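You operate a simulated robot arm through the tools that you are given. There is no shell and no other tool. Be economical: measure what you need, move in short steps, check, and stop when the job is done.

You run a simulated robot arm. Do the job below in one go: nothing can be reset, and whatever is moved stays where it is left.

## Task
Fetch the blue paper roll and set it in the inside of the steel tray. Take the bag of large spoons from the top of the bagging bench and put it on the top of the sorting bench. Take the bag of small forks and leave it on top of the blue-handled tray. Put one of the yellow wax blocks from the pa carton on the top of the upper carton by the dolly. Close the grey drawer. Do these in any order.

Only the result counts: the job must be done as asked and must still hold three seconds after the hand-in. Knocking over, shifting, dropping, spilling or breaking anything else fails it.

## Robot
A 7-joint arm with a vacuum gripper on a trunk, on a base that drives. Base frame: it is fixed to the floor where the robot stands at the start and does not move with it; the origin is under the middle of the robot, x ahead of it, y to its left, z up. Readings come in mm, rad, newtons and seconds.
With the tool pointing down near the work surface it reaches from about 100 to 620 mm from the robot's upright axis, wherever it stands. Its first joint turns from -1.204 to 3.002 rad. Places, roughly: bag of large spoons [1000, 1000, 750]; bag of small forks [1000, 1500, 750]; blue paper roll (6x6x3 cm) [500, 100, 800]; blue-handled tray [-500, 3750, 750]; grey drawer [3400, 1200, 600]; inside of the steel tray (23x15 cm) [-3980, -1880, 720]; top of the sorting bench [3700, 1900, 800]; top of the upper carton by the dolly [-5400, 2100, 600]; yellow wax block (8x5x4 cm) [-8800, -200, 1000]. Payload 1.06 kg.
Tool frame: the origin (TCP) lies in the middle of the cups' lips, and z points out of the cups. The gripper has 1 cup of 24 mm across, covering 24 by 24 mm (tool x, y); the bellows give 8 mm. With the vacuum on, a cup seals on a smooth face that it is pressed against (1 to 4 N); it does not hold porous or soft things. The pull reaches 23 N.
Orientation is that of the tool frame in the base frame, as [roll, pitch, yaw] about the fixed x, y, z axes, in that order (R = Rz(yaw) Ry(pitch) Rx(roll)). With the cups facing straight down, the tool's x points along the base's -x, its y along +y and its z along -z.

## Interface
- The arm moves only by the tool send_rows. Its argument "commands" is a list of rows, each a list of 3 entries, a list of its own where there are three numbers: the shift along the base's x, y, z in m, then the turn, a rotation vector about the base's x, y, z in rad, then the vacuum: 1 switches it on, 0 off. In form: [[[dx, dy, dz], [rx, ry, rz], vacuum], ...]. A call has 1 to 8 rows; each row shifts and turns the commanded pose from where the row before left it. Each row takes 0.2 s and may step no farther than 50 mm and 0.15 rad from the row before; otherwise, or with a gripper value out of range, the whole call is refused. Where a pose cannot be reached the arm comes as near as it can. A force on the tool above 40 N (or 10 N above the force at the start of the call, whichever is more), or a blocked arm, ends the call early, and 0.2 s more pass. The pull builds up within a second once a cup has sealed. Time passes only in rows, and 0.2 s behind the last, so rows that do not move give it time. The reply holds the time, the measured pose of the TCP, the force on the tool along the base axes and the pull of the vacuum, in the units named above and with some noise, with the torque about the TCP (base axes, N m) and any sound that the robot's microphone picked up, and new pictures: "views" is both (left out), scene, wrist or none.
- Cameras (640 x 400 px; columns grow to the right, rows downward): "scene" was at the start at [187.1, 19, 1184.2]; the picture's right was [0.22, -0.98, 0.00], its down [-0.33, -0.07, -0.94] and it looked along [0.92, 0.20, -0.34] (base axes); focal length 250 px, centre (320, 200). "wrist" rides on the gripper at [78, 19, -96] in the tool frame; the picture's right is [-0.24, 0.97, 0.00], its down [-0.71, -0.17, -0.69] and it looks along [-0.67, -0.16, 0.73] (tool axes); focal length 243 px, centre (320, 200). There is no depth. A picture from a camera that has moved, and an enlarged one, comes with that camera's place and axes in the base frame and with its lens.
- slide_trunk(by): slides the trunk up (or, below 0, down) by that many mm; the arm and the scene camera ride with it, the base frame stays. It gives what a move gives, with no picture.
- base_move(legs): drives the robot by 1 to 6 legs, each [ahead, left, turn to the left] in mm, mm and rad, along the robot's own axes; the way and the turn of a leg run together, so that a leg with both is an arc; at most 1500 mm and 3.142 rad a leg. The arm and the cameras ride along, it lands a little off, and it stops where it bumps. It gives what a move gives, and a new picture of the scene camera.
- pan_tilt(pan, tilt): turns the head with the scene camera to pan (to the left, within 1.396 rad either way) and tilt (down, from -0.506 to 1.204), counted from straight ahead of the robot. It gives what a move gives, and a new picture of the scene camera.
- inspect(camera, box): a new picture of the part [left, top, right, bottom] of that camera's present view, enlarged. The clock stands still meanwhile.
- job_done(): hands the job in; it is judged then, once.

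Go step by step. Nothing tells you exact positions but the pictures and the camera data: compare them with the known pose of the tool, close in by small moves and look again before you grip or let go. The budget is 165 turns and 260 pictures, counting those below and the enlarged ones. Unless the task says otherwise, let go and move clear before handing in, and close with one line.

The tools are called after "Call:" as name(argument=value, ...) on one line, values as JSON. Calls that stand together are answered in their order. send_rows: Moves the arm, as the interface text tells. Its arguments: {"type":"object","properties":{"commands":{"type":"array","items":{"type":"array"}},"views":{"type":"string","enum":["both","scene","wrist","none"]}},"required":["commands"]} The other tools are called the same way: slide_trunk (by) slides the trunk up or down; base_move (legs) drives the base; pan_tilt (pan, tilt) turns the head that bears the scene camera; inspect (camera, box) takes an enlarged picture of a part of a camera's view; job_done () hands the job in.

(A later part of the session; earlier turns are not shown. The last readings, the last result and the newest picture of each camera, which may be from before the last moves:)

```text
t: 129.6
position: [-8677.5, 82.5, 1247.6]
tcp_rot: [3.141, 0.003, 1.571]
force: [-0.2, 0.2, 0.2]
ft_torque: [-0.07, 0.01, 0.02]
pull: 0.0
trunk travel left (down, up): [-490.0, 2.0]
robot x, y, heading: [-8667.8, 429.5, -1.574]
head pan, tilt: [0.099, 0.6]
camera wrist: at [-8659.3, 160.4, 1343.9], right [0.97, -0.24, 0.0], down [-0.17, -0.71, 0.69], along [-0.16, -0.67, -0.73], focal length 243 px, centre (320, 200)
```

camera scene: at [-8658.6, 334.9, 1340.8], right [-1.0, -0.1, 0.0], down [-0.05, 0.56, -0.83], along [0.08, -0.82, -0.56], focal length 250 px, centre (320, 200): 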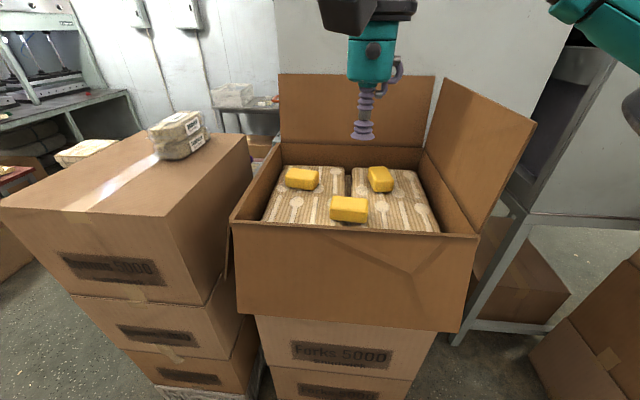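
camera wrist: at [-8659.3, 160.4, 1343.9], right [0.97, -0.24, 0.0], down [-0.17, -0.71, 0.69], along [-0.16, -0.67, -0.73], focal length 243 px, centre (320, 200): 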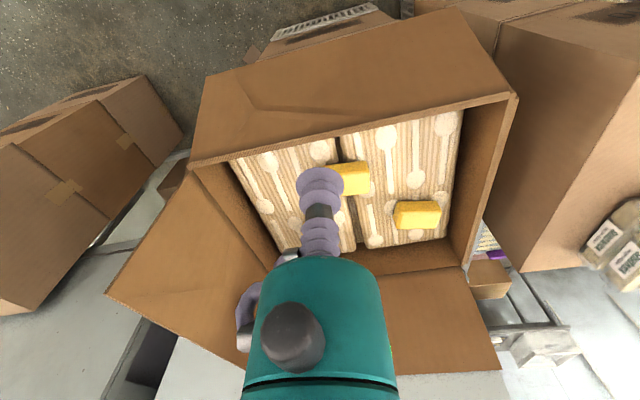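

The nearest block's top is about [-8670, -75, 1052], within reach from here. I'll move above it.

Call:
send_rows(commands=[[[0.001, -0.03, 0], [0, 0, 0], 0], [[0.001, -0.03, -0.01], [0, 0, 0], 0], [[0.001, -0.03, -0.02], [0, 0, 0], 0], [[0.001, -0.03, -0.03], [0, 0, 0], 0], [[0.001, -0.03, -0.03], [0, 0, 0], 0], [[0.001, -0.008, -0.03], [0, 0, 0], 0], [[0.001, 0, -0.025], [0, 0, 0], 0]])

```text
t: 131.2
position: [-8671.0, -76.3, 1103.0]
tcp_rot: [3.141, 0.001, 1.57]
force: [-0.4, 0.0, -0.3]
ft_torque: [-0.01, -0.02, 0.02]
pull: 0.0
trunk travel left (down, up): [-490.0, 2.0]
robot x, y, heading: [-8664.6, 427.5, -1.573]
head pan, tilt: [0.099, 0.6]
camera scene: at [-8658.6, 334.7, 1340.7], right [-1.0, -0.1, 0.0], down [-0.05, 0.56, -0.82], along [0.08, -0.82, -0.57], focal length 250 px, centre (320, 200)
camera wrist: at [-8652.5, 1.4, 1198.8], right [0.97, -0.24, 0.0], down [-0.17, -0.71, 0.69], along [-0.16, -0.67, -0.73], focal length 243 px, centre (320, 200)
```

scene: 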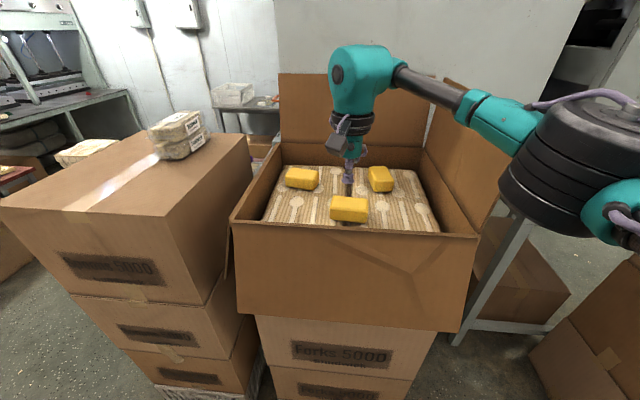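
wrist: 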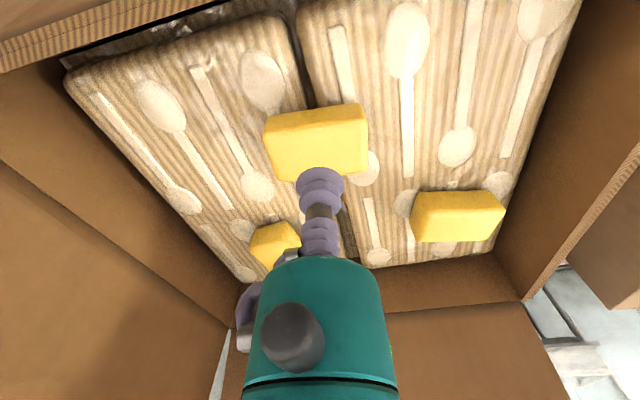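

The refined top is about [-8678, -107, 1030]. I'll shift, lower a little and look again.

Call:
send_rows(commands=[[[-0.006, -0.025, -0.02], [0, 0, 0], 0], [[0, 0, -0.025], [0, 0, 0], 0]], views="wrist")

Call:
inspect(camera="scene", box=[280, 140, 420, 230])

```text
t: 131.8
position: [-8676.7, -101.7, 1059.1]
tcp_rot: [3.141, 0.001, 1.567]
force: [0.4, -0.5, 0.1]
ft_torque: [0.0, -0.02, -0.01]
pull: 0.0
trunk travel left (down, up): [-490.0, 2.0]
robot x, y, heading: [-8665.8, 427.3, -1.572]
head pan, tilt: [0.099, 0.6]
camera wrist: at [-8658.4, -23.0, 1153.9], right [0.97, -0.24, 0.0], down [-0.17, -0.71, 0.69], along [-0.16, -0.67, -0.73], focal length 243 px, centre (320, 200)
```

wrist: 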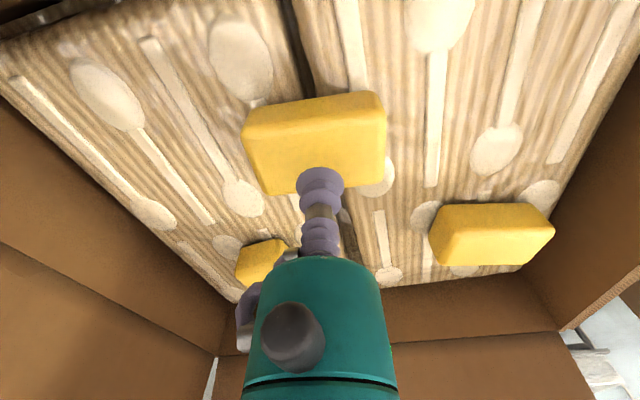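

```text
4.44 times, centred on (350, 185) of scene
camera zoom: at [-8658.8, 334.8, 1340.7], right [-1.0, -0.1, 0.0], down [-0.05, 0.56, -0.83], along [0.08, -0.82, -0.56], focal length 1111 px, centre (187, 267)
```

zoom: 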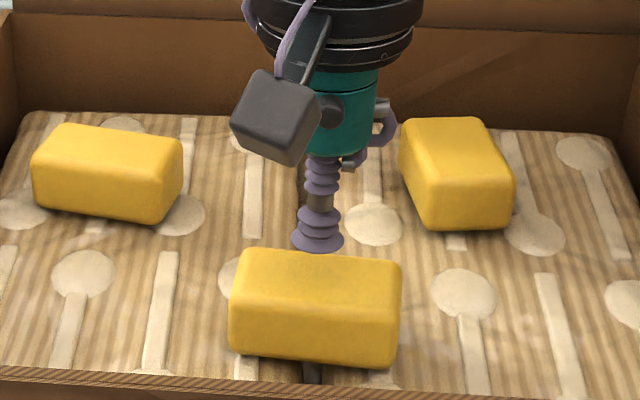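

The block top is between z 1030 and 1045, at about [-8679, -98]. I'll centre and lower in small steps with the vacuum on.

Call:
send_rows(commands=[[[-0.002, 0.004, -0.006], [0, 0, 0], 1], [[0, 0, -0.005], [0, 0, 0], 1], [[0, 0, -0.004], [0, 0, 0], 1], [[0, 0, -0.003], [0, 0, 0], 1]], views="wrist")

```text
t: 132.8
position: [-8679.7, -97.0, 1039.5]
tcp_rot: [3.14, 0.0, 1.567]
force: [0.2, 0.3, -0.6]
ft_torque: [0.02, 0.0, -0.02]
pull: 22.6
trunk travel left (down, up): [-490.0, 2.0]
robot x, y, heading: [-8663.0, 428.6, -1.573]
head pan, tilt: [0.099, 0.6]
camera wrist: at [-8660.7, -18.7, 1135.5], right [0.97, -0.24, 0.0], down [-0.17, -0.71, 0.69], along [-0.16, -0.67, -0.73], focal length 243 px, centre (320, 200)
```

wrist: 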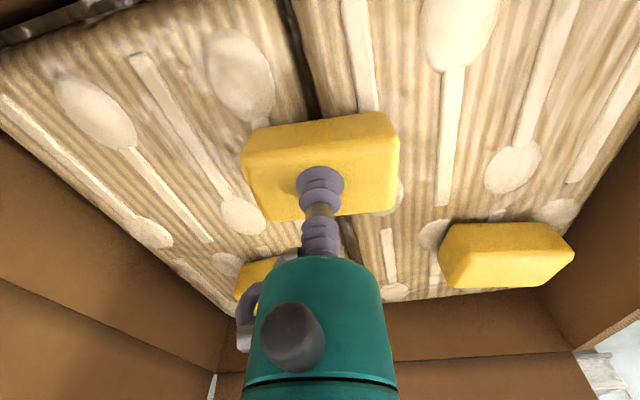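

Sealed. I'll lift the block clear of the carton and retract.

Call:
send_rows(commands=[[[0, 0, 0.01], [0, 0, 0], 1], [[0, 0, 0.03], [0, 0, 0], 1], [[0, 0, 0.045], [0, 0, 0], 1], [[0, 0, 0.045], [0, 0, 0], 1], [[0, 0, 0.045], [0, 0, 0], 1], [[0, 0.045, 0.01], [0, 0, 0], 1], [[0, 0.045, 0], [0, 0, 0], 1], [[0, 0.045, 0], [0, 0, 0], 1]], views="wrist")

Call:
base_move(legs=[[-240, 0, 0], [0, 0, 3.142]])

Call:
pan_tilt(pan=-1.0, tilt=0.25)

```text
t: 134.6
position: [-8680.4, 39.5, 1225.2]
tcp_rot: [3.139, 0.001, 1.565]
force: [0.1, 0.3, -1.2]
ft_torque: [-0.01, -0.03, 0.02]
pull: 22.7
trunk travel left (down, up): [-490.0, 2.0]
robot x, y, heading: [-8667.2, 427.6, -1.572]
head pan, tilt: [0.099, 0.6]
camera wrist: at [-8660.5, 116.9, 1321.1], right [0.97, -0.24, 0.0], down [-0.18, -0.71, 0.69], along [-0.16, -0.67, -0.73], focal length 243 px, centre (320, 200)
```

wrist: 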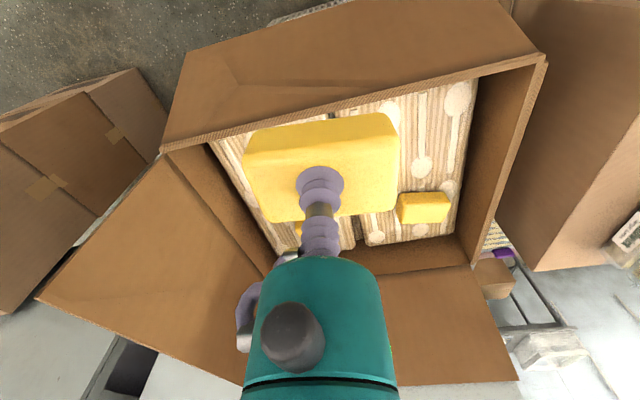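

```text
refused: 3.142 is not a number from -3.14159 to 3.14159
```

```text
t: 135.9
position: [-8678.8, 37.2, 1225.1]
tcp_rot: [-3.141, 0.001, 1.568]
force: [-0.5, 0.0, -1.2]
ft_torque: [-0.02, 0.0, -0.01]
pull: 23.2
trunk travel left (down, up): [-490.0, 2.0]
robot x, y, heading: [-8666.7, 428.0, -1.57]
head pan, tilt: [-1.0, 0.25]
camera scene: at [-8745.8, 372.4, 1372.9], right [-0.54, 0.84, 0.0], down [0.21, 0.13, -0.97], along [-0.82, -0.52, -0.25], focal length 250 px, centre (320, 200)
```

scene: 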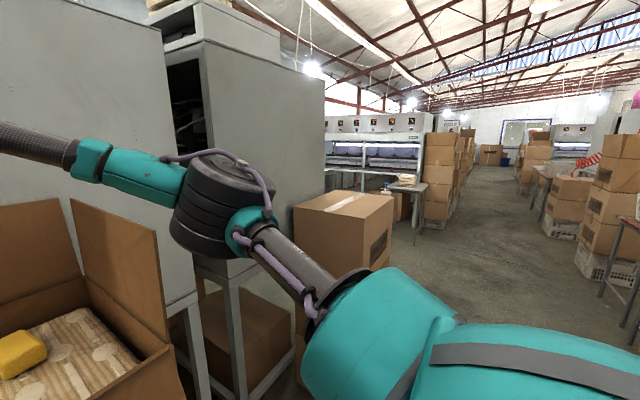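

Now I'll back off and turn to face +x to head back towards the dolly.

Call:
base_move(legs=[[-230, 0, 0], [0, 0, 1.571], [1400, 0, 0]])

Call:
pan_tilt(pan=0.4, tilt=0.25)

```text
t: 148.1
position: [-6878.4, 661.3, 1224.3]
tcp_rot: [-3.14, 0.002, -3.136]
force: [-0.5, 0.2, -1.1]
ft_torque: [-0.02, -0.02, 0.01]
pull: 22.8
trunk travel left (down, up): [-490.0, 2.0]
robot x, y, heading: [-7270.4, 666.1, 0.008]
head pan, tilt: [-1.0, 0.25]
camera scene: at [-7214.4, 588.7, 1372.9], right [-0.84, -0.55, 0.0], down [-0.14, 0.21, -0.97], along [0.53, -0.81, -0.25], focal length 250 px, centre (320, 200)
```

scene: 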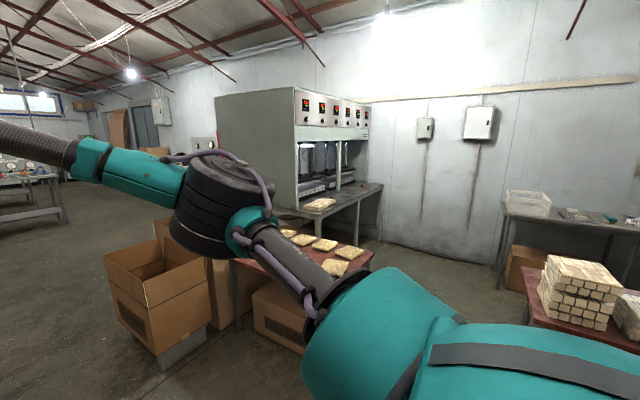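

```text
t: 149.6
position: [-6880.1, 659.5, 1225.4]
tcp_rot: [-3.142, 0.001, -3.134]
force: [-0.2, 0.4, -1.0]
ft_torque: [0.0, 0.02, 0.02]
pull: 22.5
trunk travel left (down, up): [-490.0, 2.0]
robot x, y, heading: [-7268.0, 670.7, 0.008]
head pan, tilt: [0.4, 0.25]
camera scene: at [-7179.8, 703.8, 1372.9], right [0.4, -0.92, 0.0], down [-0.23, -0.1, -0.97], along [0.89, 0.38, -0.25], focal length 250 px, centre (320, 200)
```

scene: 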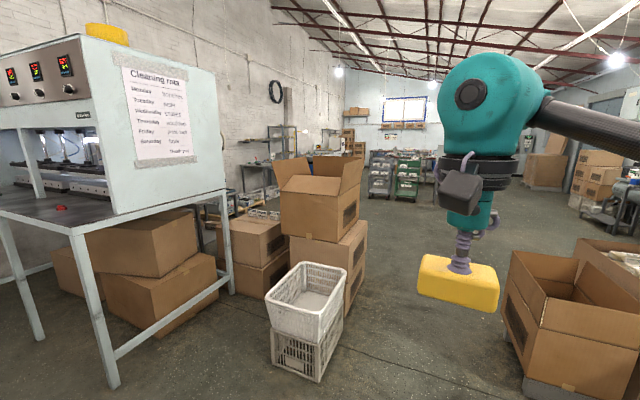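

The upper carton, a stack of two with its top near [-5490, 2100, 600], stands behind the open Plimberry stack. I'll drive back through the lane and look from the dolly side.

Call:
base_move(legs=[[1400, 0, 0], [1300, 0, 0], [0, 0, 1.562]])

Call:
pan_tilt(pan=0.5, tilt=0.4)

```text
t: 166.5
position: [-4546.8, 1081.1, 1225.6]
tcp_rot: [-3.141, 0.002, -1.578]
force: [0.1, 0.3, -0.5]
ft_torque: [0.02, -0.01, -0.03]
pull: 23.0
trunk travel left (down, up): [-490.0, 2.0]
robot x, y, heading: [-4561.4, 692.5, 1.565]
head pan, tilt: [0.4, 0.25]
camera scene: at [-4594.7, 779.9, 1372.9], right [0.92, 0.38, 0.0], down [0.09, -0.23, -0.97], along [-0.37, 0.89, -0.25], focal length 250 px, centre (320, 200)
```

scene: 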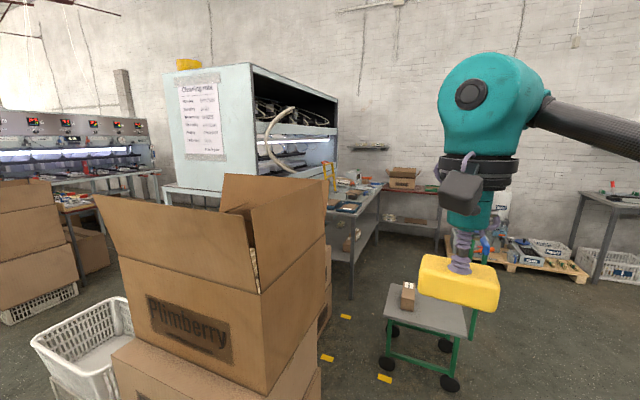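

```text
t: 167.2
position: [-4545.9, 1080.8, 1224.7]
tcp_rot: [-3.141, 0.002, -1.576]
force: [-1.1, -0.2, -1.5]
ft_torque: [0.0, 0.04, 0.02]
pull: 23.0
trunk travel left (down, up): [-490.0, 2.0]
robot x, y, heading: [-4559.1, 696.4, 1.566]
head pan, tilt: [0.499, 0.4]
camera scene: at [-4602.6, 775.2, 1359.0], right [0.88, 0.47, 0.0], down [0.18, -0.34, -0.92], along [-0.44, 0.81, -0.39], focal length 250 px, centre (320, 200)
```

scene: 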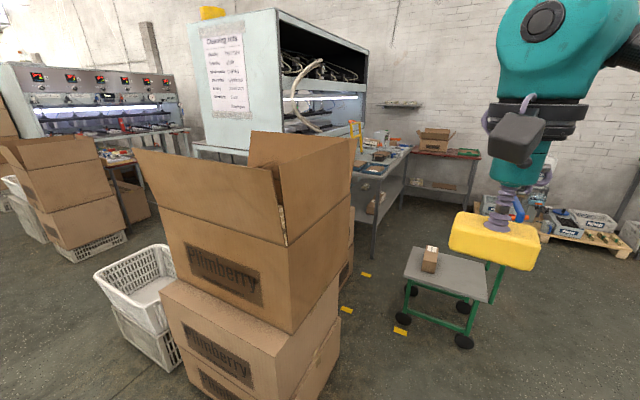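

The two-carton stack is tucked behind the Plimberry stack, with the dolly to its right. I'll move up and look directly at its top.

Call:
base_move(legs=[[750, 0, 0]])

Call:
pan_tilt(pan=0.8, tilt=0.7)

```text
t: 171.3
position: [-4544.7, 1838.3, 1224.8]
tcp_rot: [3.141, 0.001, -1.573]
force: [-0.3, 0.4, -1.0]
ft_torque: [0.0, 0.0, -0.03]
pull: 22.8
trunk travel left (down, up): [-490.0, 2.0]
robot x, y, heading: [-4557.5, 1446.8, 1.566]
head pan, tilt: [0.499, 0.4]
camera scene: at [-4600.3, 1531.5, 1358.9], right [0.88, 0.48, 0.0], down [0.19, -0.34, -0.92], along [-0.44, 0.81, -0.39], focal length 250 px, centre (320, 200)
```

scene: 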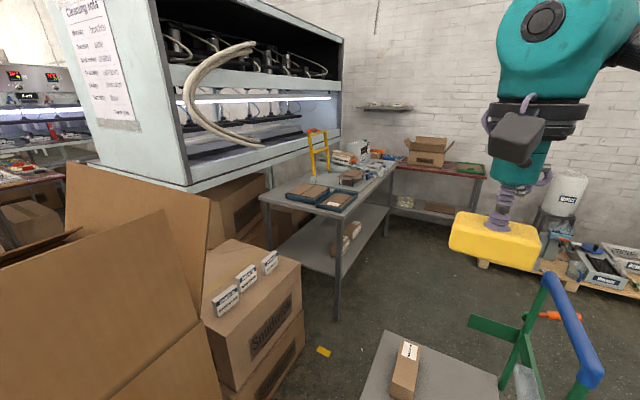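

```text
t: 172.1
position: [-4542.9, 1837.0, 1224.6]
tcp_rot: [-3.142, 0.002, -1.572]
force: [0.1, 0.2, -1.8]
ft_torque: [0.0, -0.02, 0.01]
pull: 23.3
trunk travel left (down, up): [-490.0, 2.0]
robot x, y, heading: [-4559.1, 1448.2, 1.572]
head pan, tilt: [0.799, 0.7]
camera scene: at [-4616.8, 1509.1, 1332.1], right [0.7, 0.72, 0.0], down [0.46, -0.45, -0.77], along [-0.55, 0.53, -0.64], focal length 250 px, centre (320, 200)
```

scene: 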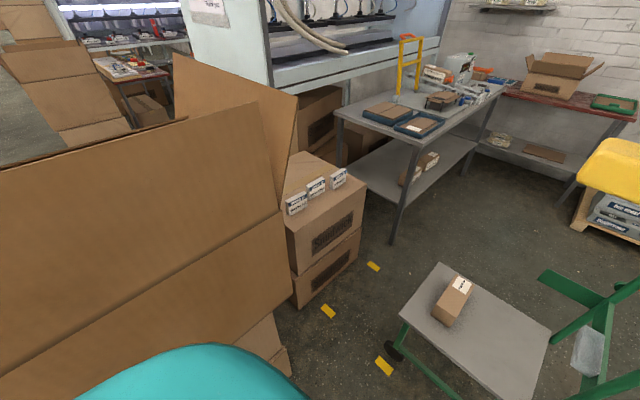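

The upper carton's top is at z of about 600, front edge x of about -5165, y from 1900 to 2347, with three small packs on it around x = -5290. I need to know my own footprint, so I'll look down.

Call:
pan_tilt(pan=0.9, tilt=1.2)

Call:
pan_tilt(pan=0.0, tilt=1.2)

```text
t: 173.1
position: [-4545.0, 1836.7, 1225.0]
tcp_rot: [3.141, 0.002, -1.573]
force: [-0.5, -0.5, -1.3]
ft_torque: [-0.02, -0.01, -0.01]
pull: 22.8
trunk travel left (down, up): [-490.0, 2.0]
robot x, y, heading: [-4558.8, 1448.4, 1.569]
head pan, tilt: [0.901, 1.201]
camera scene: at [-4599.9, 1484.5, 1296.2], right [0.62, 0.78, 0.0], down [0.73, -0.58, -0.36], along [-0.28, 0.23, -0.93], focal length 250 px, centre (320, 200)
```

scene: 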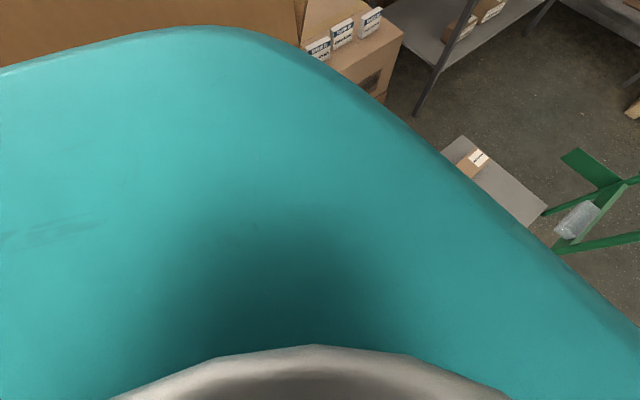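

```text
t: 174.3
position: [-4544.6, 1837.7, 1225.8]
tcp_rot: [-3.139, 0.002, -1.572]
force: [0.4, -0.3, -1.7]
ft_torque: [-0.05, -0.02, -0.02]
pull: 22.8
trunk travel left (down, up): [-490.0, 2.0]
robot x, y, heading: [-4556.5, 1449.7, 1.57]
head pan, tilt: [0.0, 1.201]
camera scene: at [-4556.1, 1505.6, 1296.1], right [1.0, 0.0, 0.0], down [0.0, -0.93, -0.36], along [0.0, 0.36, -0.93], focal length 250 px, centre (320, 200)
```

scene: 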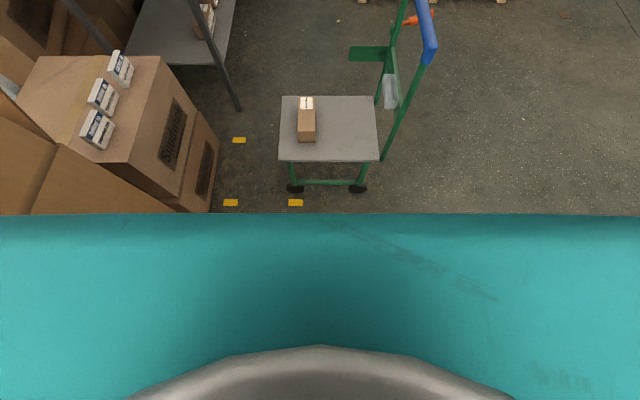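

The trunk housing is narrow, but the base itself is hidden. I'll turn the wrist so its camera looks back at the base and shows the footprint.

Call:
send_rows(commands=[[[0, 0, 0], [0, 0, 0.15], 1], [[0, 0, 0], [0, 0, 0.15], 1], [[0, 0, 0], [0, 0, 0.15], 1], [[0, 0, 0], [0, 0, 0.15], 1], [[0, 0, 0], [0, 0, 0.15], 1], [[0, 0, 0], [0, 0, 0.15], 1], [[0, 0, 0], [0, 0, 0.15], 1], [[0, 0, 0], [0, 0, 0.15], 1]], views="none")

Call:
send_rows(commands=[[[0, 0, 0], [0, 0, 0.15], 1], [[0, 0, 0], [0, 0, 0.15], 1], [[0, 0, 0], [0, 0, 0.15], 1], [[0, 0, 0], [0, 0, 0.15], 1], [[0, 0, 0], [0, 0, 0.15], 1], [[0, 0, 0], [0, 0, 0.15], 1]], views="wrist")

```text
t: 176.1
position: [-4556.7, 1770.9, 1210.0]
tcp_rot: [3.141, 0.002, -0.375]
force: [0.7, 0.5, -1.3]
ft_torque: [0.0, -0.01, -0.01]
pull: 23.0
out of reach, approached as far as the arm can: row 7, 8
trunk travel left (down, up): [-490.0, 2.0]
robot x, y, heading: [-4557.9, 1449.7, 1.573]
head pan, tilt: [0.0, 1.201]
```

```text
t: 177.5
position: [-4596.9, 1612.7, 1196.2]
tcp_rot: [3.038, 0.047, 0.302]
force: [0.2, 0.6, -1.4]
ft_torque: [0.02, -0.02, -0.02]
pull: 22.6
out of reach, approached as far as the arm can: row 1, 2, 3, 4, 5, 6
trunk travel left (down, up): [-490.0, 2.0]
robot x, y, heading: [-4556.2, 1445.5, 1.571]
head pan, tilt: [0.0, 1.201]
stopped in row 6: the arm was blocked; the commanded pose is now the measured one
camera wrist: at [-4516.4, 1629.7, 1289.9], right [0.07, -0.99, 0.11], down [-0.72, 0.03, 0.7], along [-0.69, -0.13, -0.71], focal length 243 px, centre (320, 200)
```

wrist: 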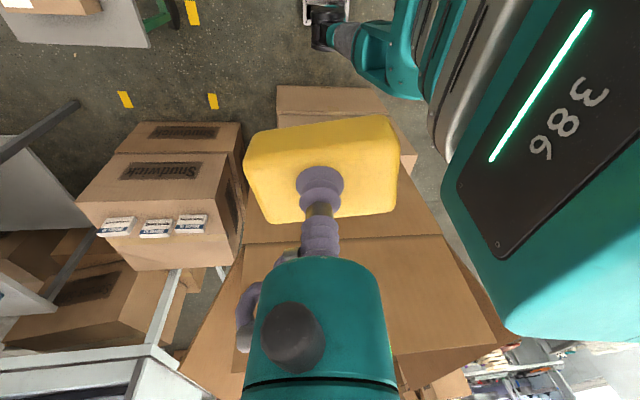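

The arm was blocked but the view is useful. I'll enlarge the part that shows my base.

Call:
inspect(camera="wrist", box=[270, 0, 480, 130])

Call:
inspect(camera="wrist", box=[70, 80, 330, 280])

```text
3.05 times, centred on (375, 65) of wrist
camera zoom: at [-4516.4, 1629.7, 1289.9], right [0.07, -0.99, 0.11], down [-0.72, 0.03, 0.7], along [-0.69, -0.13, -0.71], focal length 739 px, centre (152, 611)
```

zoom: 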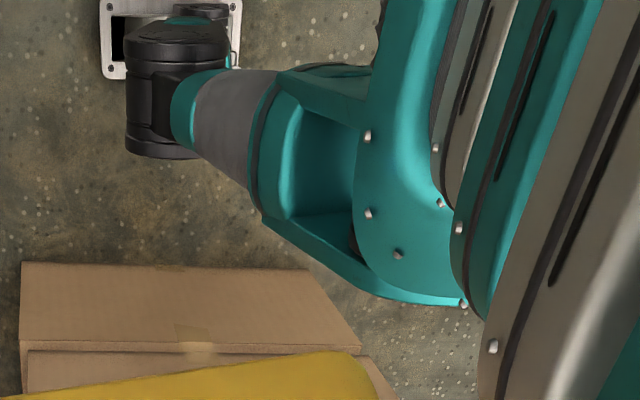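

```text
2.00 times, centred on (200, 180) of wrist
camera zoom: at [-4516.4, 1629.7, 1289.9], right [0.07, -0.99, 0.11], down [-0.72, 0.03, 0.7], along [-0.69, -0.13, -0.71], focal length 485 px, centre (560, 240)
```

zoom: 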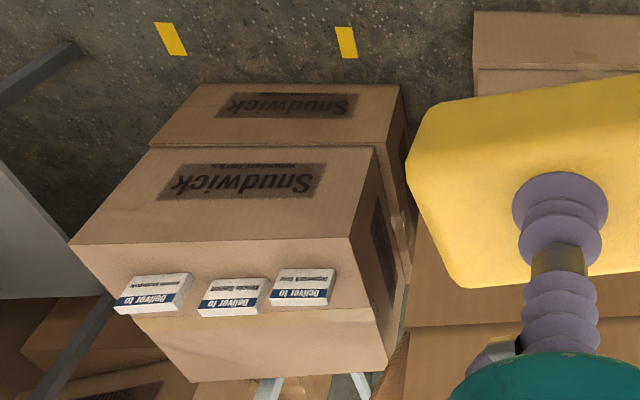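

The base reaches about 230 mm out at wheel height. The free strip on the upper carton is between its east edge, x of about -5170, and the packs starting at about -5235. First I'll bring the arm back to its regular pose.

Call:
send_rows(commands=[[[0.007, 0.03, 0.004], [0.014, -0.002, -0.12], 1], [[0.007, 0.03, 0.004], [0.014, -0.002, -0.12], 1], [[0.007, 0.03, 0.004], [0.014, -0.002, -0.12], 1], [[0.007, 0.03, 0.004], [0.014, -0.002, -0.12], 1], [[0.007, 0.03, 0.004], [0.014, -0.002, -0.12], 1], [[0.007, 0.03, 0.004], [0.014, -0.002, -0.12], 1], [[0.007, 0.02, 0.003], [0.014, -0.002, -0.12], 1], [[0.003, 0.025, 0.002], [0.014, 0, -0.12], 1]], views="none")

Call:
send_rows(commands=[[[0, 0, 0], [0, 0, -0.13], 1], [[0, 0, 0], [0, 0, -0.13], 1], [[0, 0, 0], [0, 0, -0.13], 1], [[0, 0, 0], [0, 0, -0.13], 1], [[0, 0, 0], [0, 0, -0.13], 1], [[0, 0, 0], [0, 0, -0.13], 1], [[0, 0, 0], [0, 0, -0.13], 1]], views="wrist")

```text
t: 179.3
position: [-4546.8, 1829.2, 1223.4]
tcp_rot: [-3.139, 0.05, -0.648]
force: [0.3, -0.5, -1.5]
ft_torque: [-0.01, -0.04, -0.02]
pull: 23.1
out of reach, approached as far as the arm can: row 2, 4
trunk travel left (down, up): [-490.0, 2.0]
robot x, y, heading: [-4553.7, 1447.7, 1.572]
head pan, tilt: [0.0, 1.201]
```

```text
t: 180.9
position: [-4546.1, 1827.6, 1222.6]
tcp_rot: [-3.139, 0.051, -1.559]
force: [0.0, 0.6, -1.8]
ft_torque: [0.0, 0.0, -0.02]
pull: 22.8
trunk travel left (down, up): [-490.0, 2.0]
robot x, y, heading: [-4555.9, 1450.7, 1.566]
head pan, tilt: [0.0, 1.201]
camera wrist: at [-4565.6, 1745.6, 1314.3], right [-0.97, 0.23, 0.01], down [0.16, 0.67, 0.72], along [0.16, 0.71, -0.69], focal length 243 px, centre (320, 200)
```

wrist: 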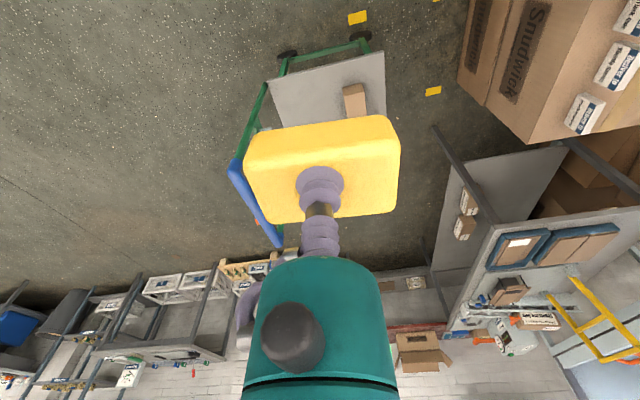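

Pose nearly restored, with a small tilt to correct. I'll drive closer between the Plimberry stack and the dolly, then look.

Call:
send_rows(commands=[[[0, 0, 0.02], [-0.05, 0, 0], 1]], views="none")

Call:
base_move(legs=[[240, 100, 0]])

Call:
pan_tilt(pan=1.1, tilt=0.7)

```text
t: 181.3
position: [-4547.5, 1828.5, 1242.0]
tcp_rot: [-3.14, 0.006, -1.558]
force: [0.6, 1.1, -1.0]
ft_torque: [-0.01, -0.02, -0.03]
pull: 22.8
trunk travel left (down, up): [-490.0, 2.0]
robot x, y, heading: [-4554.5, 1445.0, 1.566]
head pan, tilt: [0.0, 1.201]
```

```text
t: 183.2
position: [-4646.5, 2066.0, 1242.9]
tcp_rot: [-3.142, 0.004, -1.557]
force: [0.8, 0.9, -1.4]
ft_torque: [-0.04, -0.04, -0.01]
pull: 22.2
trunk travel left (down, up): [-490.0, 2.0]
robot x, y, heading: [-4651.8, 1685.5, 1.568]
head pan, tilt: [0.0, 1.201]
camera scene: at [-4654.9, 1742.1, 1296.1], right [1.0, 0.0, 0.0], down [0.0, -0.93, -0.36], along [0.0, 0.36, -0.93], focal length 250 px, centre (320, 200)
```

scene: 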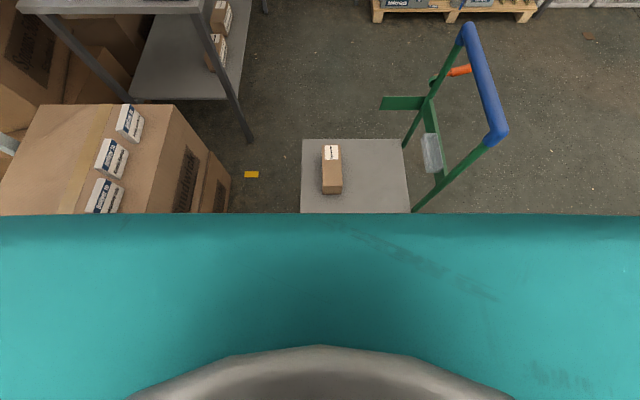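

```text
t: 184.5
position: [-4646.1, 2064.6, 1242.1]
tcp_rot: [-3.138, 0.004, -1.559]
force: [-0.1, -0.2, -1.1]
ft_torque: [-0.04, 0.03, -0.01]
pull: 22.7
trunk travel left (down, up): [-490.0, 2.0]
robot x, y, heading: [-4655.9, 1683.9, 1.571]
head pan, tilt: [1.1, 0.7]
camera scene: at [-4730.3, 1724.2, 1332.1], right [0.46, 0.89, 0.0], down [0.57, -0.29, -0.76], along [-0.68, 0.35, -0.64], focal length 250 px, centre (320, 200)
```

scene: 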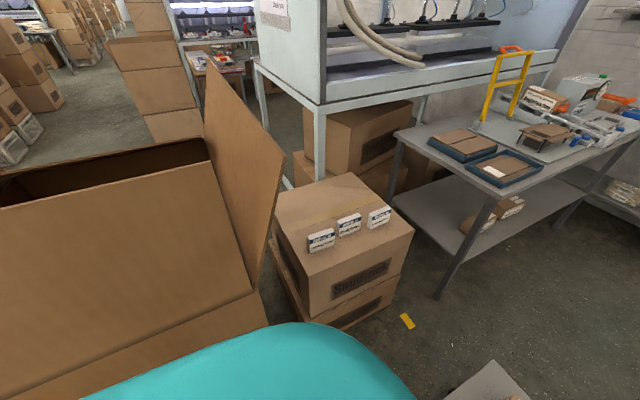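

The upper carton top spans x -5650 to -5168 and y 1907 to 2369, with packs from x = -5238 westward. I'll place the block, long side along y, at about [-5201, 2050]. I'll nudge in and turn to face it.

Call:
base_move(legs=[[80, 50, 0], [0, 0, 1.05]])

Call:
pan_tilt(pan=0.3, tilt=0.75)

Call:
send_rows(commands=[[[0, 0, 0], [0, 0, 0.13], 1], [[0, 0, 0], [0, 0, 0.13], 1], [[0, 0, 0], [0, 0, 0.13], 1], [[0, 0, 0], [0, 0, 0.128], 1]], views="wrist")

```text
t: 188.2
position: [-5028.9, 1965.3, 1243.2]
tcp_rot: [-3.141, 0.005, -0.519]
force: [-0.2, 0.3, -0.7]
ft_torque: [0.0, -0.05, -0.01]
pull: 23.0
trunk travel left (down, up): [-490.0, 2.0]
robot x, y, heading: [-4703.0, 1765.1, 2.608]
head pan, tilt: [1.1, 0.7]
camera scene: at [-4779.0, 1718.4, 1332.1], right [-0.54, 0.84, 0.0], down [0.54, 0.34, -0.76], along [-0.65, -0.41, -0.64], focal length 250 px, centre (320, 200)
```

scene: 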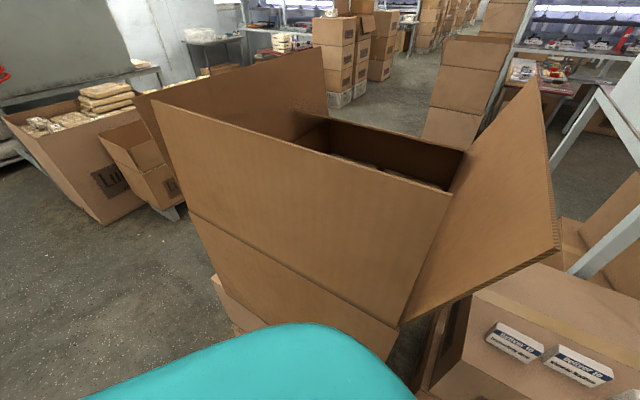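

```text
t: 189.4
position: [-5028.0, 1965.5, 1243.4]
tcp_rot: [-3.14, 0.005, -0.52]
force: [0.5, 0.0, -0.9]
ft_torque: [-0.01, 0.0, 0.0]
pull: 22.5
trunk travel left (down, up): [-490.0, 2.0]
robot x, y, heading: [-4704.7, 1763.6, 2.61]
head pan, tilt: [0.3, 0.75]
camera scene: at [-4787.8, 1783.1, 1327.8], right [0.23, 0.97, 0.0], down [0.66, -0.16, -0.73], along [-0.71, 0.17, -0.68], focal length 250 px, centre (320, 200)
```

scene: 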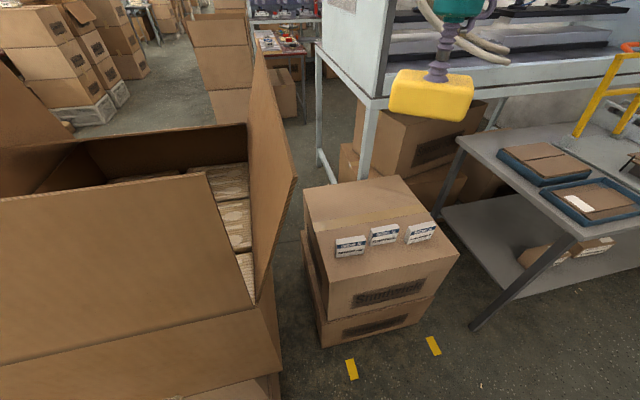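

```text
t: 190.4
position: [-5026.9, 1966.2, 1244.3]
tcp_rot: [-3.139, 0.001, 0.0]
force: [-0.3, 1.3, -1.2]
ft_torque: [0.05, 0.0, 0.03]
pull: 23.1
trunk travel left (down, up): [-490.0, 2.0]
robot x, y, heading: [-4707.4, 1765.0, 2.604]
head pan, tilt: [0.3, 0.75]
camera wrist: at [-4949.3, 1946.4, 1338.4], right [-0.24, -0.97, 0.0], down [-0.71, 0.17, 0.69], along [-0.67, 0.16, -0.73], focal length 243 px, centre (320, 200)
```

wrist: 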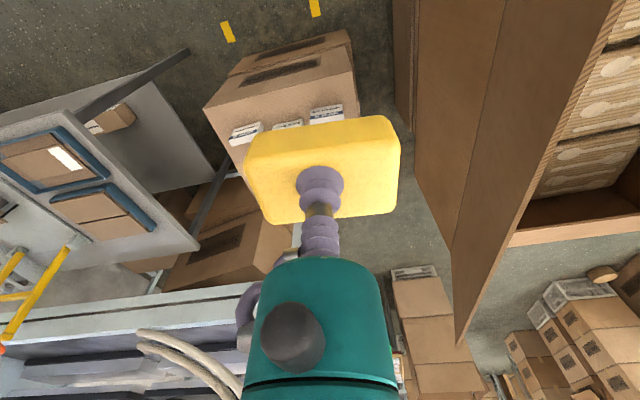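

The layout is clear. I'll lower the trunk by 430 mm with the arm retracted, then extend over the strip.

Call:
slide_trunk(by=-430)

Call:
send_rows(commands=[[[-0.03, 0.014, 0], [0, 0, 0], 1], [[-0.03, 0.014, 0], [0, 0, 0], 1], [[-0.03, 0.014, 0], [0, 0, 0], 1]])

```text
refused: -430 is not a number from -400 to 400
```

```text
t: 191.2
position: [-5110.6, 2003.6, 1241.0]
tcp_rot: [-3.141, 0.004, -0.003]
force: [0.3, 0.2, -0.8]
ft_torque: [-0.02, -0.02, -0.03]
pull: 22.7
out of reach, approached as far as the arm can: row 3
trunk travel left (down, up): [-490.0, 2.0]
robot x, y, heading: [-4704.8, 1764.3, 2.605]
head pan, tilt: [0.3, 0.75]
camera scene: at [-4788.0, 1783.2, 1327.8], right [0.23, 0.97, 0.0], down [0.66, -0.16, -0.73], along [-0.71, 0.17, -0.68], focal length 250 px, centre (320, 200)
camera wrist: at [-5032.2, 1984.0, 1335.5], right [-0.24, -0.97, 0.0], down [-0.7, 0.17, 0.69], along [-0.67, 0.16, -0.73], focal length 243 px, centre (320, 200)
```

scene: 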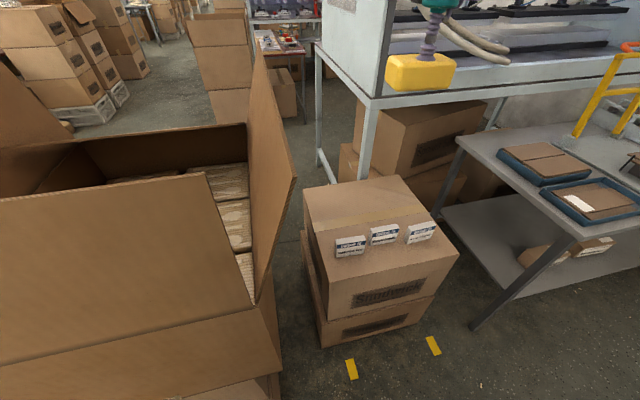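
wrist: 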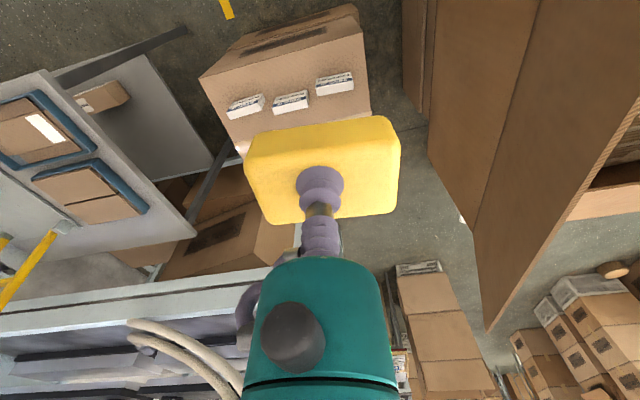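

I'll lower the trunk 400 mm, within the allowed step.

Call:
slide_trunk(by=-400)

Call:
send_rows(commands=[[[-0.03, 0.015, 0], [0, 0, 0], 1], [[-0.03, 0.015, 0], [0, 0, 0], 1], [[-0.025, 0.014, 0], [0, 0, 0], 1], [[0, 0, -0.03], [0, 0, 0], 1], [[0, 0, -0.03], [0, 0, 0], 1]])

```text
t: 195.0
position: [-5109.3, 2002.6, 839.5]
tcp_rot: [-3.14, 0.005, -0.001]
force: [0.1, -0.4, -1.5]
ft_torque: [0.01, -0.02, 0.01]
pull: 22.6
trunk travel left (down, up): [-90.0, 402.0]
robot x, y, heading: [-4707.2, 1764.9, 2.607]
head pan, tilt: [0.3, 0.75]
```

```text
t: 196.2
position: [-5194.9, 2046.8, 780.5]
tcp_rot: [-3.139, 0.003, -0.002]
force: [0.5, 0.0, -1.1]
ft_torque: [0.03, 0.0, -0.01]
pull: 22.6
trunk travel left (down, up): [-90.0, 402.0]
robot x, y, heading: [-4705.1, 1763.3, 2.607]
head pan, tilt: [0.3, 0.75]
camera scene: at [-4928.4, 1866.5, 898.4], right [0.23, 0.97, 0.0], down [0.66, -0.16, -0.73], along [-0.71, 0.17, -0.68], focal length 250 px, centre (320, 200)
camera wrist: at [-5116.4, 2027.7, 875.1], right [-0.24, -0.97, 0.0], down [-0.71, 0.17, 0.69], along [-0.67, 0.16, -0.73], focal length 243 px, centre (320, 200)
```

scene: 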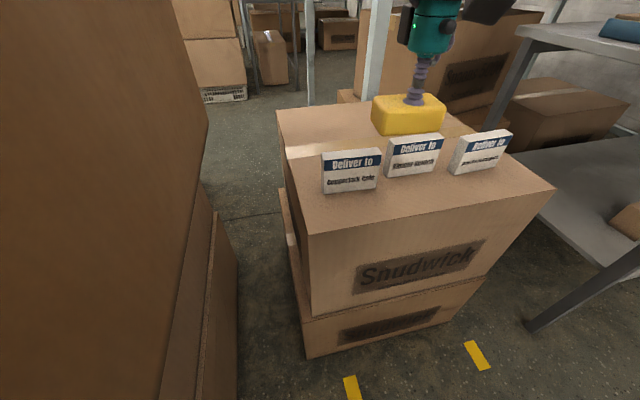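
wrist: 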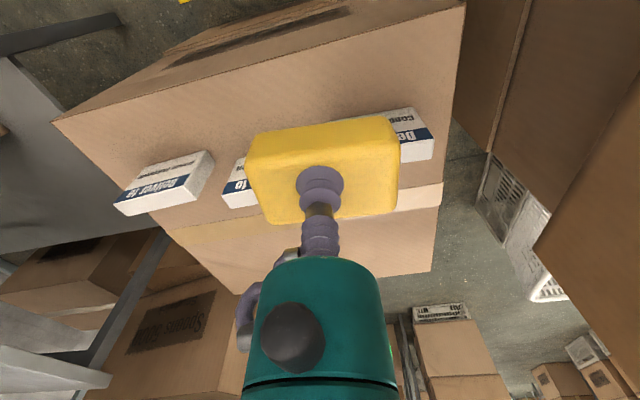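

The packs are standing cards with their base about 80 mm behind the front edge. I'll centre the block in that strip at x = -5206 and come down for a closer look.

Call:
send_rows(commands=[[[-0.011, 0.0, -0.03], [0, 0, 0], 1], [[0, 0, -0.03], [0, 0, 0], 1], [[0, 0, -0.025], [0, 0, 0], 1]])

```text
t: 197.0
position: [-5206.0, 2047.4, 694.5]
tcp_rot: [-3.14, 0.002, -0.004]
force: [-1.0, -0.2, -1.2]
ft_torque: [-0.02, -0.02, -0.02]
pull: 22.9
trunk travel left (down, up): [-90.0, 402.0]
robot x, y, heading: [-4705.2, 1765.8, 2.609]
head pan, tilt: [0.3, 0.75]
camera scene: at [-4928.4, 1866.5, 898.4], right [0.23, 0.97, 0.0], down [0.66, -0.16, -0.73], along [-0.71, 0.17, -0.68], focal length 250 px, centre (320, 200)
camera wrist: at [-5127.7, 2028.0, 789.5], right [-0.24, -0.97, 0.0], down [-0.7, 0.17, 0.69], along [-0.67, 0.16, -0.73], focal length 243 px, centre (320, 200)
```

scene: 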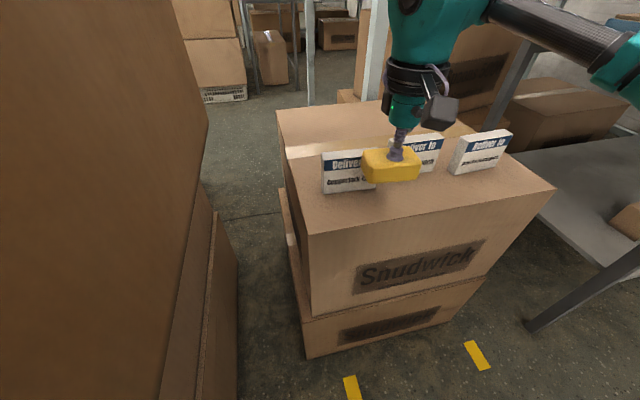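
wrist: 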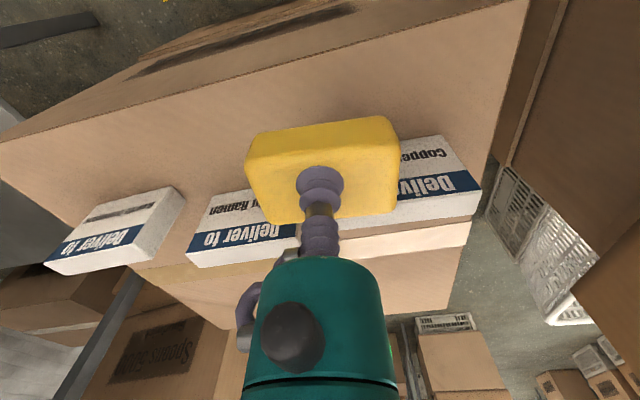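

The block is still in front of the cards. I'll lower step by step.

Call:
send_rows(commands=[[[0, 0, -0.02], [0, 0, 0], 1], [[0, 0, -0.015], [0, 0, 0], 1]])

```text
t: 197.6
position: [-5206.7, 2047.5, 660.4]
tcp_rot: [-3.141, 0.003, -0.005]
force: [-1.0, -0.3, -0.9]
ft_torque: [-0.02, -0.02, 0.01]
pull: 23.0
trunk travel left (down, up): [-90.0, 402.0]
robot x, y, heading: [-4705.6, 1761.0, 2.611]
head pan, tilt: [0.3, 0.75]
camera scene: at [-4928.4, 1866.4, 898.4], right [0.23, 0.97, 0.0], down [0.66, -0.16, -0.73], along [-0.71, 0.17, -0.68], focal length 250 px, centre (320, 200)
camera wrist: at [-5127.2, 2028.1, 755.3], right [-0.24, -0.97, 0.0], down [-0.71, 0.17, 0.69], along [-0.67, 0.16, -0.73], focal length 243 px, centre (320, 200)
```

scene: 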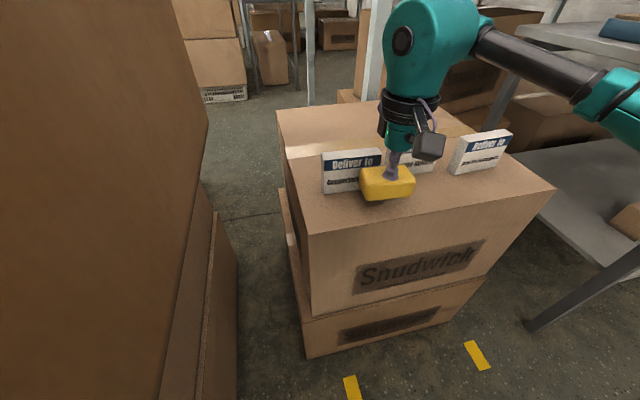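
wrist: 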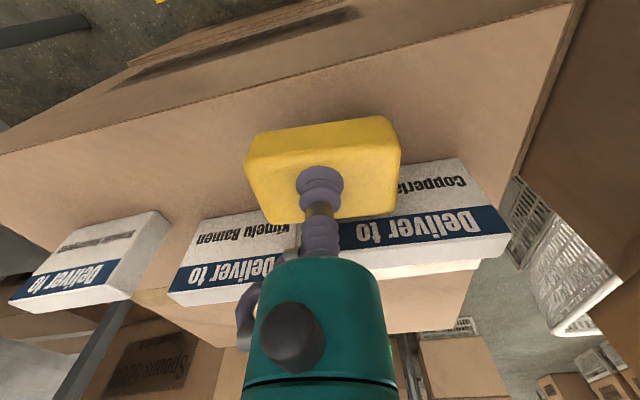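

There's about 19 mm clearance to the cards. I'll do the final lowering with small steps.

Call:
send_rows(commands=[[[0, 0, -0.007], [0, 0, 0], 1], [[0, 0, -0.004], [0, 0, 0], 1], [[0, 0, -0.003], [0, 0, 0], 1]], views="none")

```text
t: 198.4
position: [-5206.3, 2046.5, 646.0]
tcp_rot: [-3.139, 0.002, -0.003]
force: [-0.4, -0.2, -2.2]
ft_torque: [0.02, 0.01, -0.04]
pull: 23.3
trunk travel left (down, up): [-90.0, 402.0]
robot x, y, heading: [-4706.8, 1765.4, 2.611]
head pan, tilt: [0.3, 0.75]
```

Call:
send_rows(commands=[[[0, 0, -0.003], [0, 0, 0], 1], [[0, 0, -0.003], [0, 0, 0], 1]], views="none")

```text
t: 199.0
position: [-5205.3, 2046.9, 639.7]
tcp_rot: [-3.139, 0.002, -0.005]
force: [-0.6, 0.2, -1.0]
ft_torque: [-0.02, -0.02, -0.04]
pull: 23.1
trunk travel left (down, up): [-90.0, 402.0]
robot x, y, heading: [-4702.9, 1761.6, 2.603]
head pan, tilt: [0.3, 0.75]
```

Call:
send_rows(commands=[[[0, 0, -0.003], [0, 0, 0], 1], [[0, 0, -0.003], [0, 0, 0], 1]], views="wrist")

```text
t: 199.6
position: [-5205.3, 2047.3, 636.1]
tcp_rot: [3.141, 0.007, -0.004]
force: [-0.4, 0.7, 8.6]
ft_torque: [-0.02, 0.0, 0.04]
pull: 22.6
trunk travel left (down, up): [-90.0, 402.0]
robot x, y, heading: [-4705.2, 1760.6, 2.603]
head pan, tilt: [0.3, 0.75]
camera wrist: at [-5127.1, 2028.0, 730.5], right [-0.24, -0.97, 0.0], down [-0.7, 0.17, 0.69], along [-0.67, 0.16, -0.72], focal length 243 px, centre (320, 200)
```

wrist: 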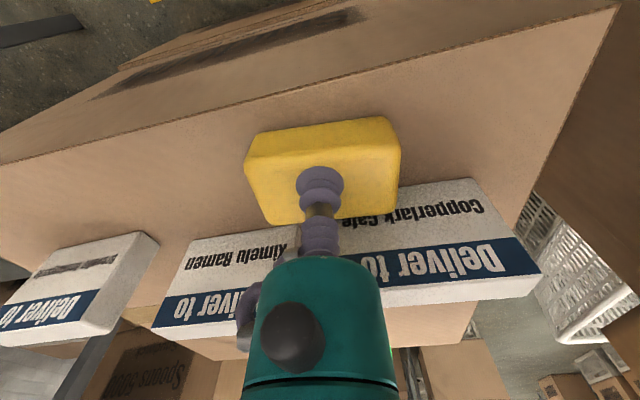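

Contact at 8.6 N. I'll release, wait and lift off.

Call:
send_rows(commands=[[[0, 0, 0], [0, 0, 0], 0], [[0, 0, 0], [0, 0, 0], 0], [[0, 0, 0], [0, 0, 0], 0], [[0, 0, 0.005], [0, 0, 0], 0], [[0, 0, 0.02], [0, 0, 0], 0], [[0, 0, 0.04], [0, 0, 0], 0], [[0, 0, 0.045], [0, 0, 0], 0], [[0, 0, 0.045], [0, 0, 0], 0]])

```text
t: 201.4
position: [-5205.3, 2047.1, 791.0]
tcp_rot: [-3.139, 0.004, -0.001]
force: [-0.1, 0.2, 0.0]
ft_torque: [-0.02, 0.02, 0.01]
pull: 0.1
trunk travel left (down, up): [-90.0, 402.0]
robot x, y, heading: [-4701.1, 1765.8, 2.606]
head pan, tilt: [0.3, 0.75]
camera scene: at [-4928.3, 1866.4, 898.4], right [0.23, 0.97, 0.0], down [0.66, -0.16, -0.73], along [-0.71, 0.17, -0.68], focal length 250 px, centre (320, 200)
camera wrist: at [-5126.9, 2028.0, 885.0], right [-0.24, -0.97, 0.0], down [-0.71, 0.17, 0.69], along [-0.67, 0.16, -0.73], focal length 243 px, centre (320, 200)
```

scene: 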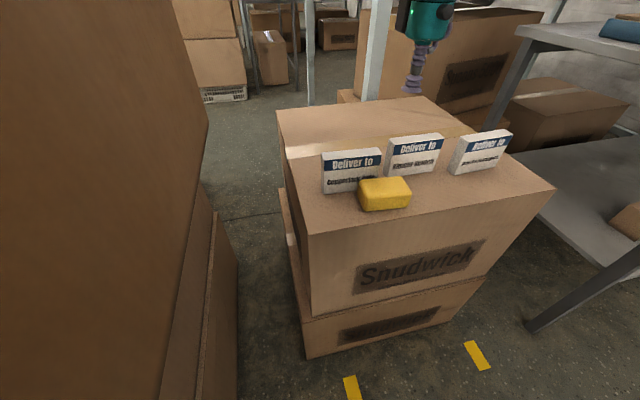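
wrist: 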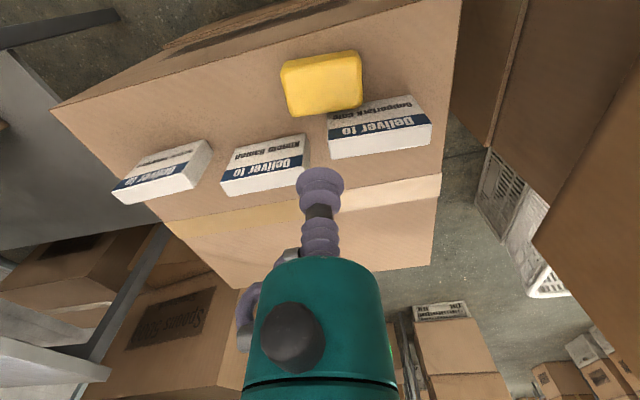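

The wax block sits on the upper carton without touching anything. I'll retract, raise the trunk and back away.

Call:
send_rows(commands=[[[0.03, -0.015, 0.01], [0, 0, 0], 0], [[0.03, -0.015, 0.01], [0, 0, 0], 0], [[0.025, -0.015, 0.01], [0, 0, 0], 0]], views="none")

Call:
slide_trunk(by=235)

Call:
send_rows(commands=[[[0.03, -0.015, 0.01], [0, 0, -0.13], 0], [[0.03, -0.015, 0.01], [0, 0, -0.13], 0], [[0.025, -0.015, 0.01], [0, 0, -0.13], 0], [[0.015, -0.01, 0.01], [0, 0, -0.13], 0]], views="none")

Call:
base_move(legs=[[0, 0, -1.03], [-800, 0, 0]])

```text
t: 202.2
position: [-5121.0, 2000.8, 819.6]
tcp_rot: [-3.14, 0.002, -0.003]
force: [-0.2, 0.2, 0.5]
ft_torque: [0.03, 0.01, 0.03]
pull: 0.1
trunk travel left (down, up): [-90.0, 402.0]
robot x, y, heading: [-4707.3, 1764.4, 2.605]
head pan, tilt: [0.3, 0.75]
```

```text
t: 204.7
position: [-5121.3, 2001.6, 1053.4]
tcp_rot: [-3.14, 0.004, -0.004]
force: [-0.3, 0.4, -0.6]
ft_torque: [0.0, -0.01, 0.0]
pull: 0.1
trunk travel left (down, up): [-325.0, 167.0]
robot x, y, heading: [-4703.1, 1761.1, 2.607]
head pan, tilt: [0.3, 0.75]
```

```text
t: 205.7
position: [-5019.5, 1947.1, 1093.8]
tcp_rot: [-3.14, 0.002, -0.524]
force: [0.1, -0.1, -0.5]
ft_torque: [0.0, -0.03, 0.02]
pull: 0.1
trunk travel left (down, up): [-325.0, 167.0]
robot x, y, heading: [-4707.4, 1763.6, 2.611]
head pan, tilt: [0.3, 0.75]
```

```text
t: 212.6
position: [-4707.7, 1328.9, 1094.6]
tcp_rot: [-3.139, 0.003, -1.56]
force: [-0.2, 0.2, -0.2]
ft_torque: [-0.01, 0.0, 0.02]
pull: 0.1
trunk travel left (down, up): [-325.0, 167.0]
robot x, y, heading: [-4704.2, 961.1, 1.567]
head pan, tilt: [0.3, 0.75]
camera scene: at [-4729.9, 1136.6, 1148.0], right [0.96, 0.29, 0.0], down [0.2, -0.65, -0.73], along [-0.21, 0.7, -0.68], focal length 250 px, centre (320, 200)
```

scene: 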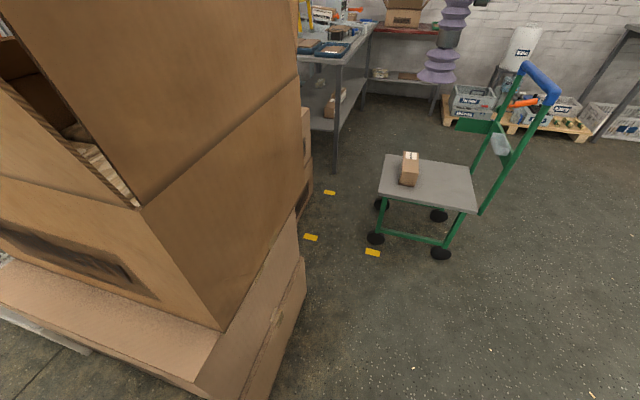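

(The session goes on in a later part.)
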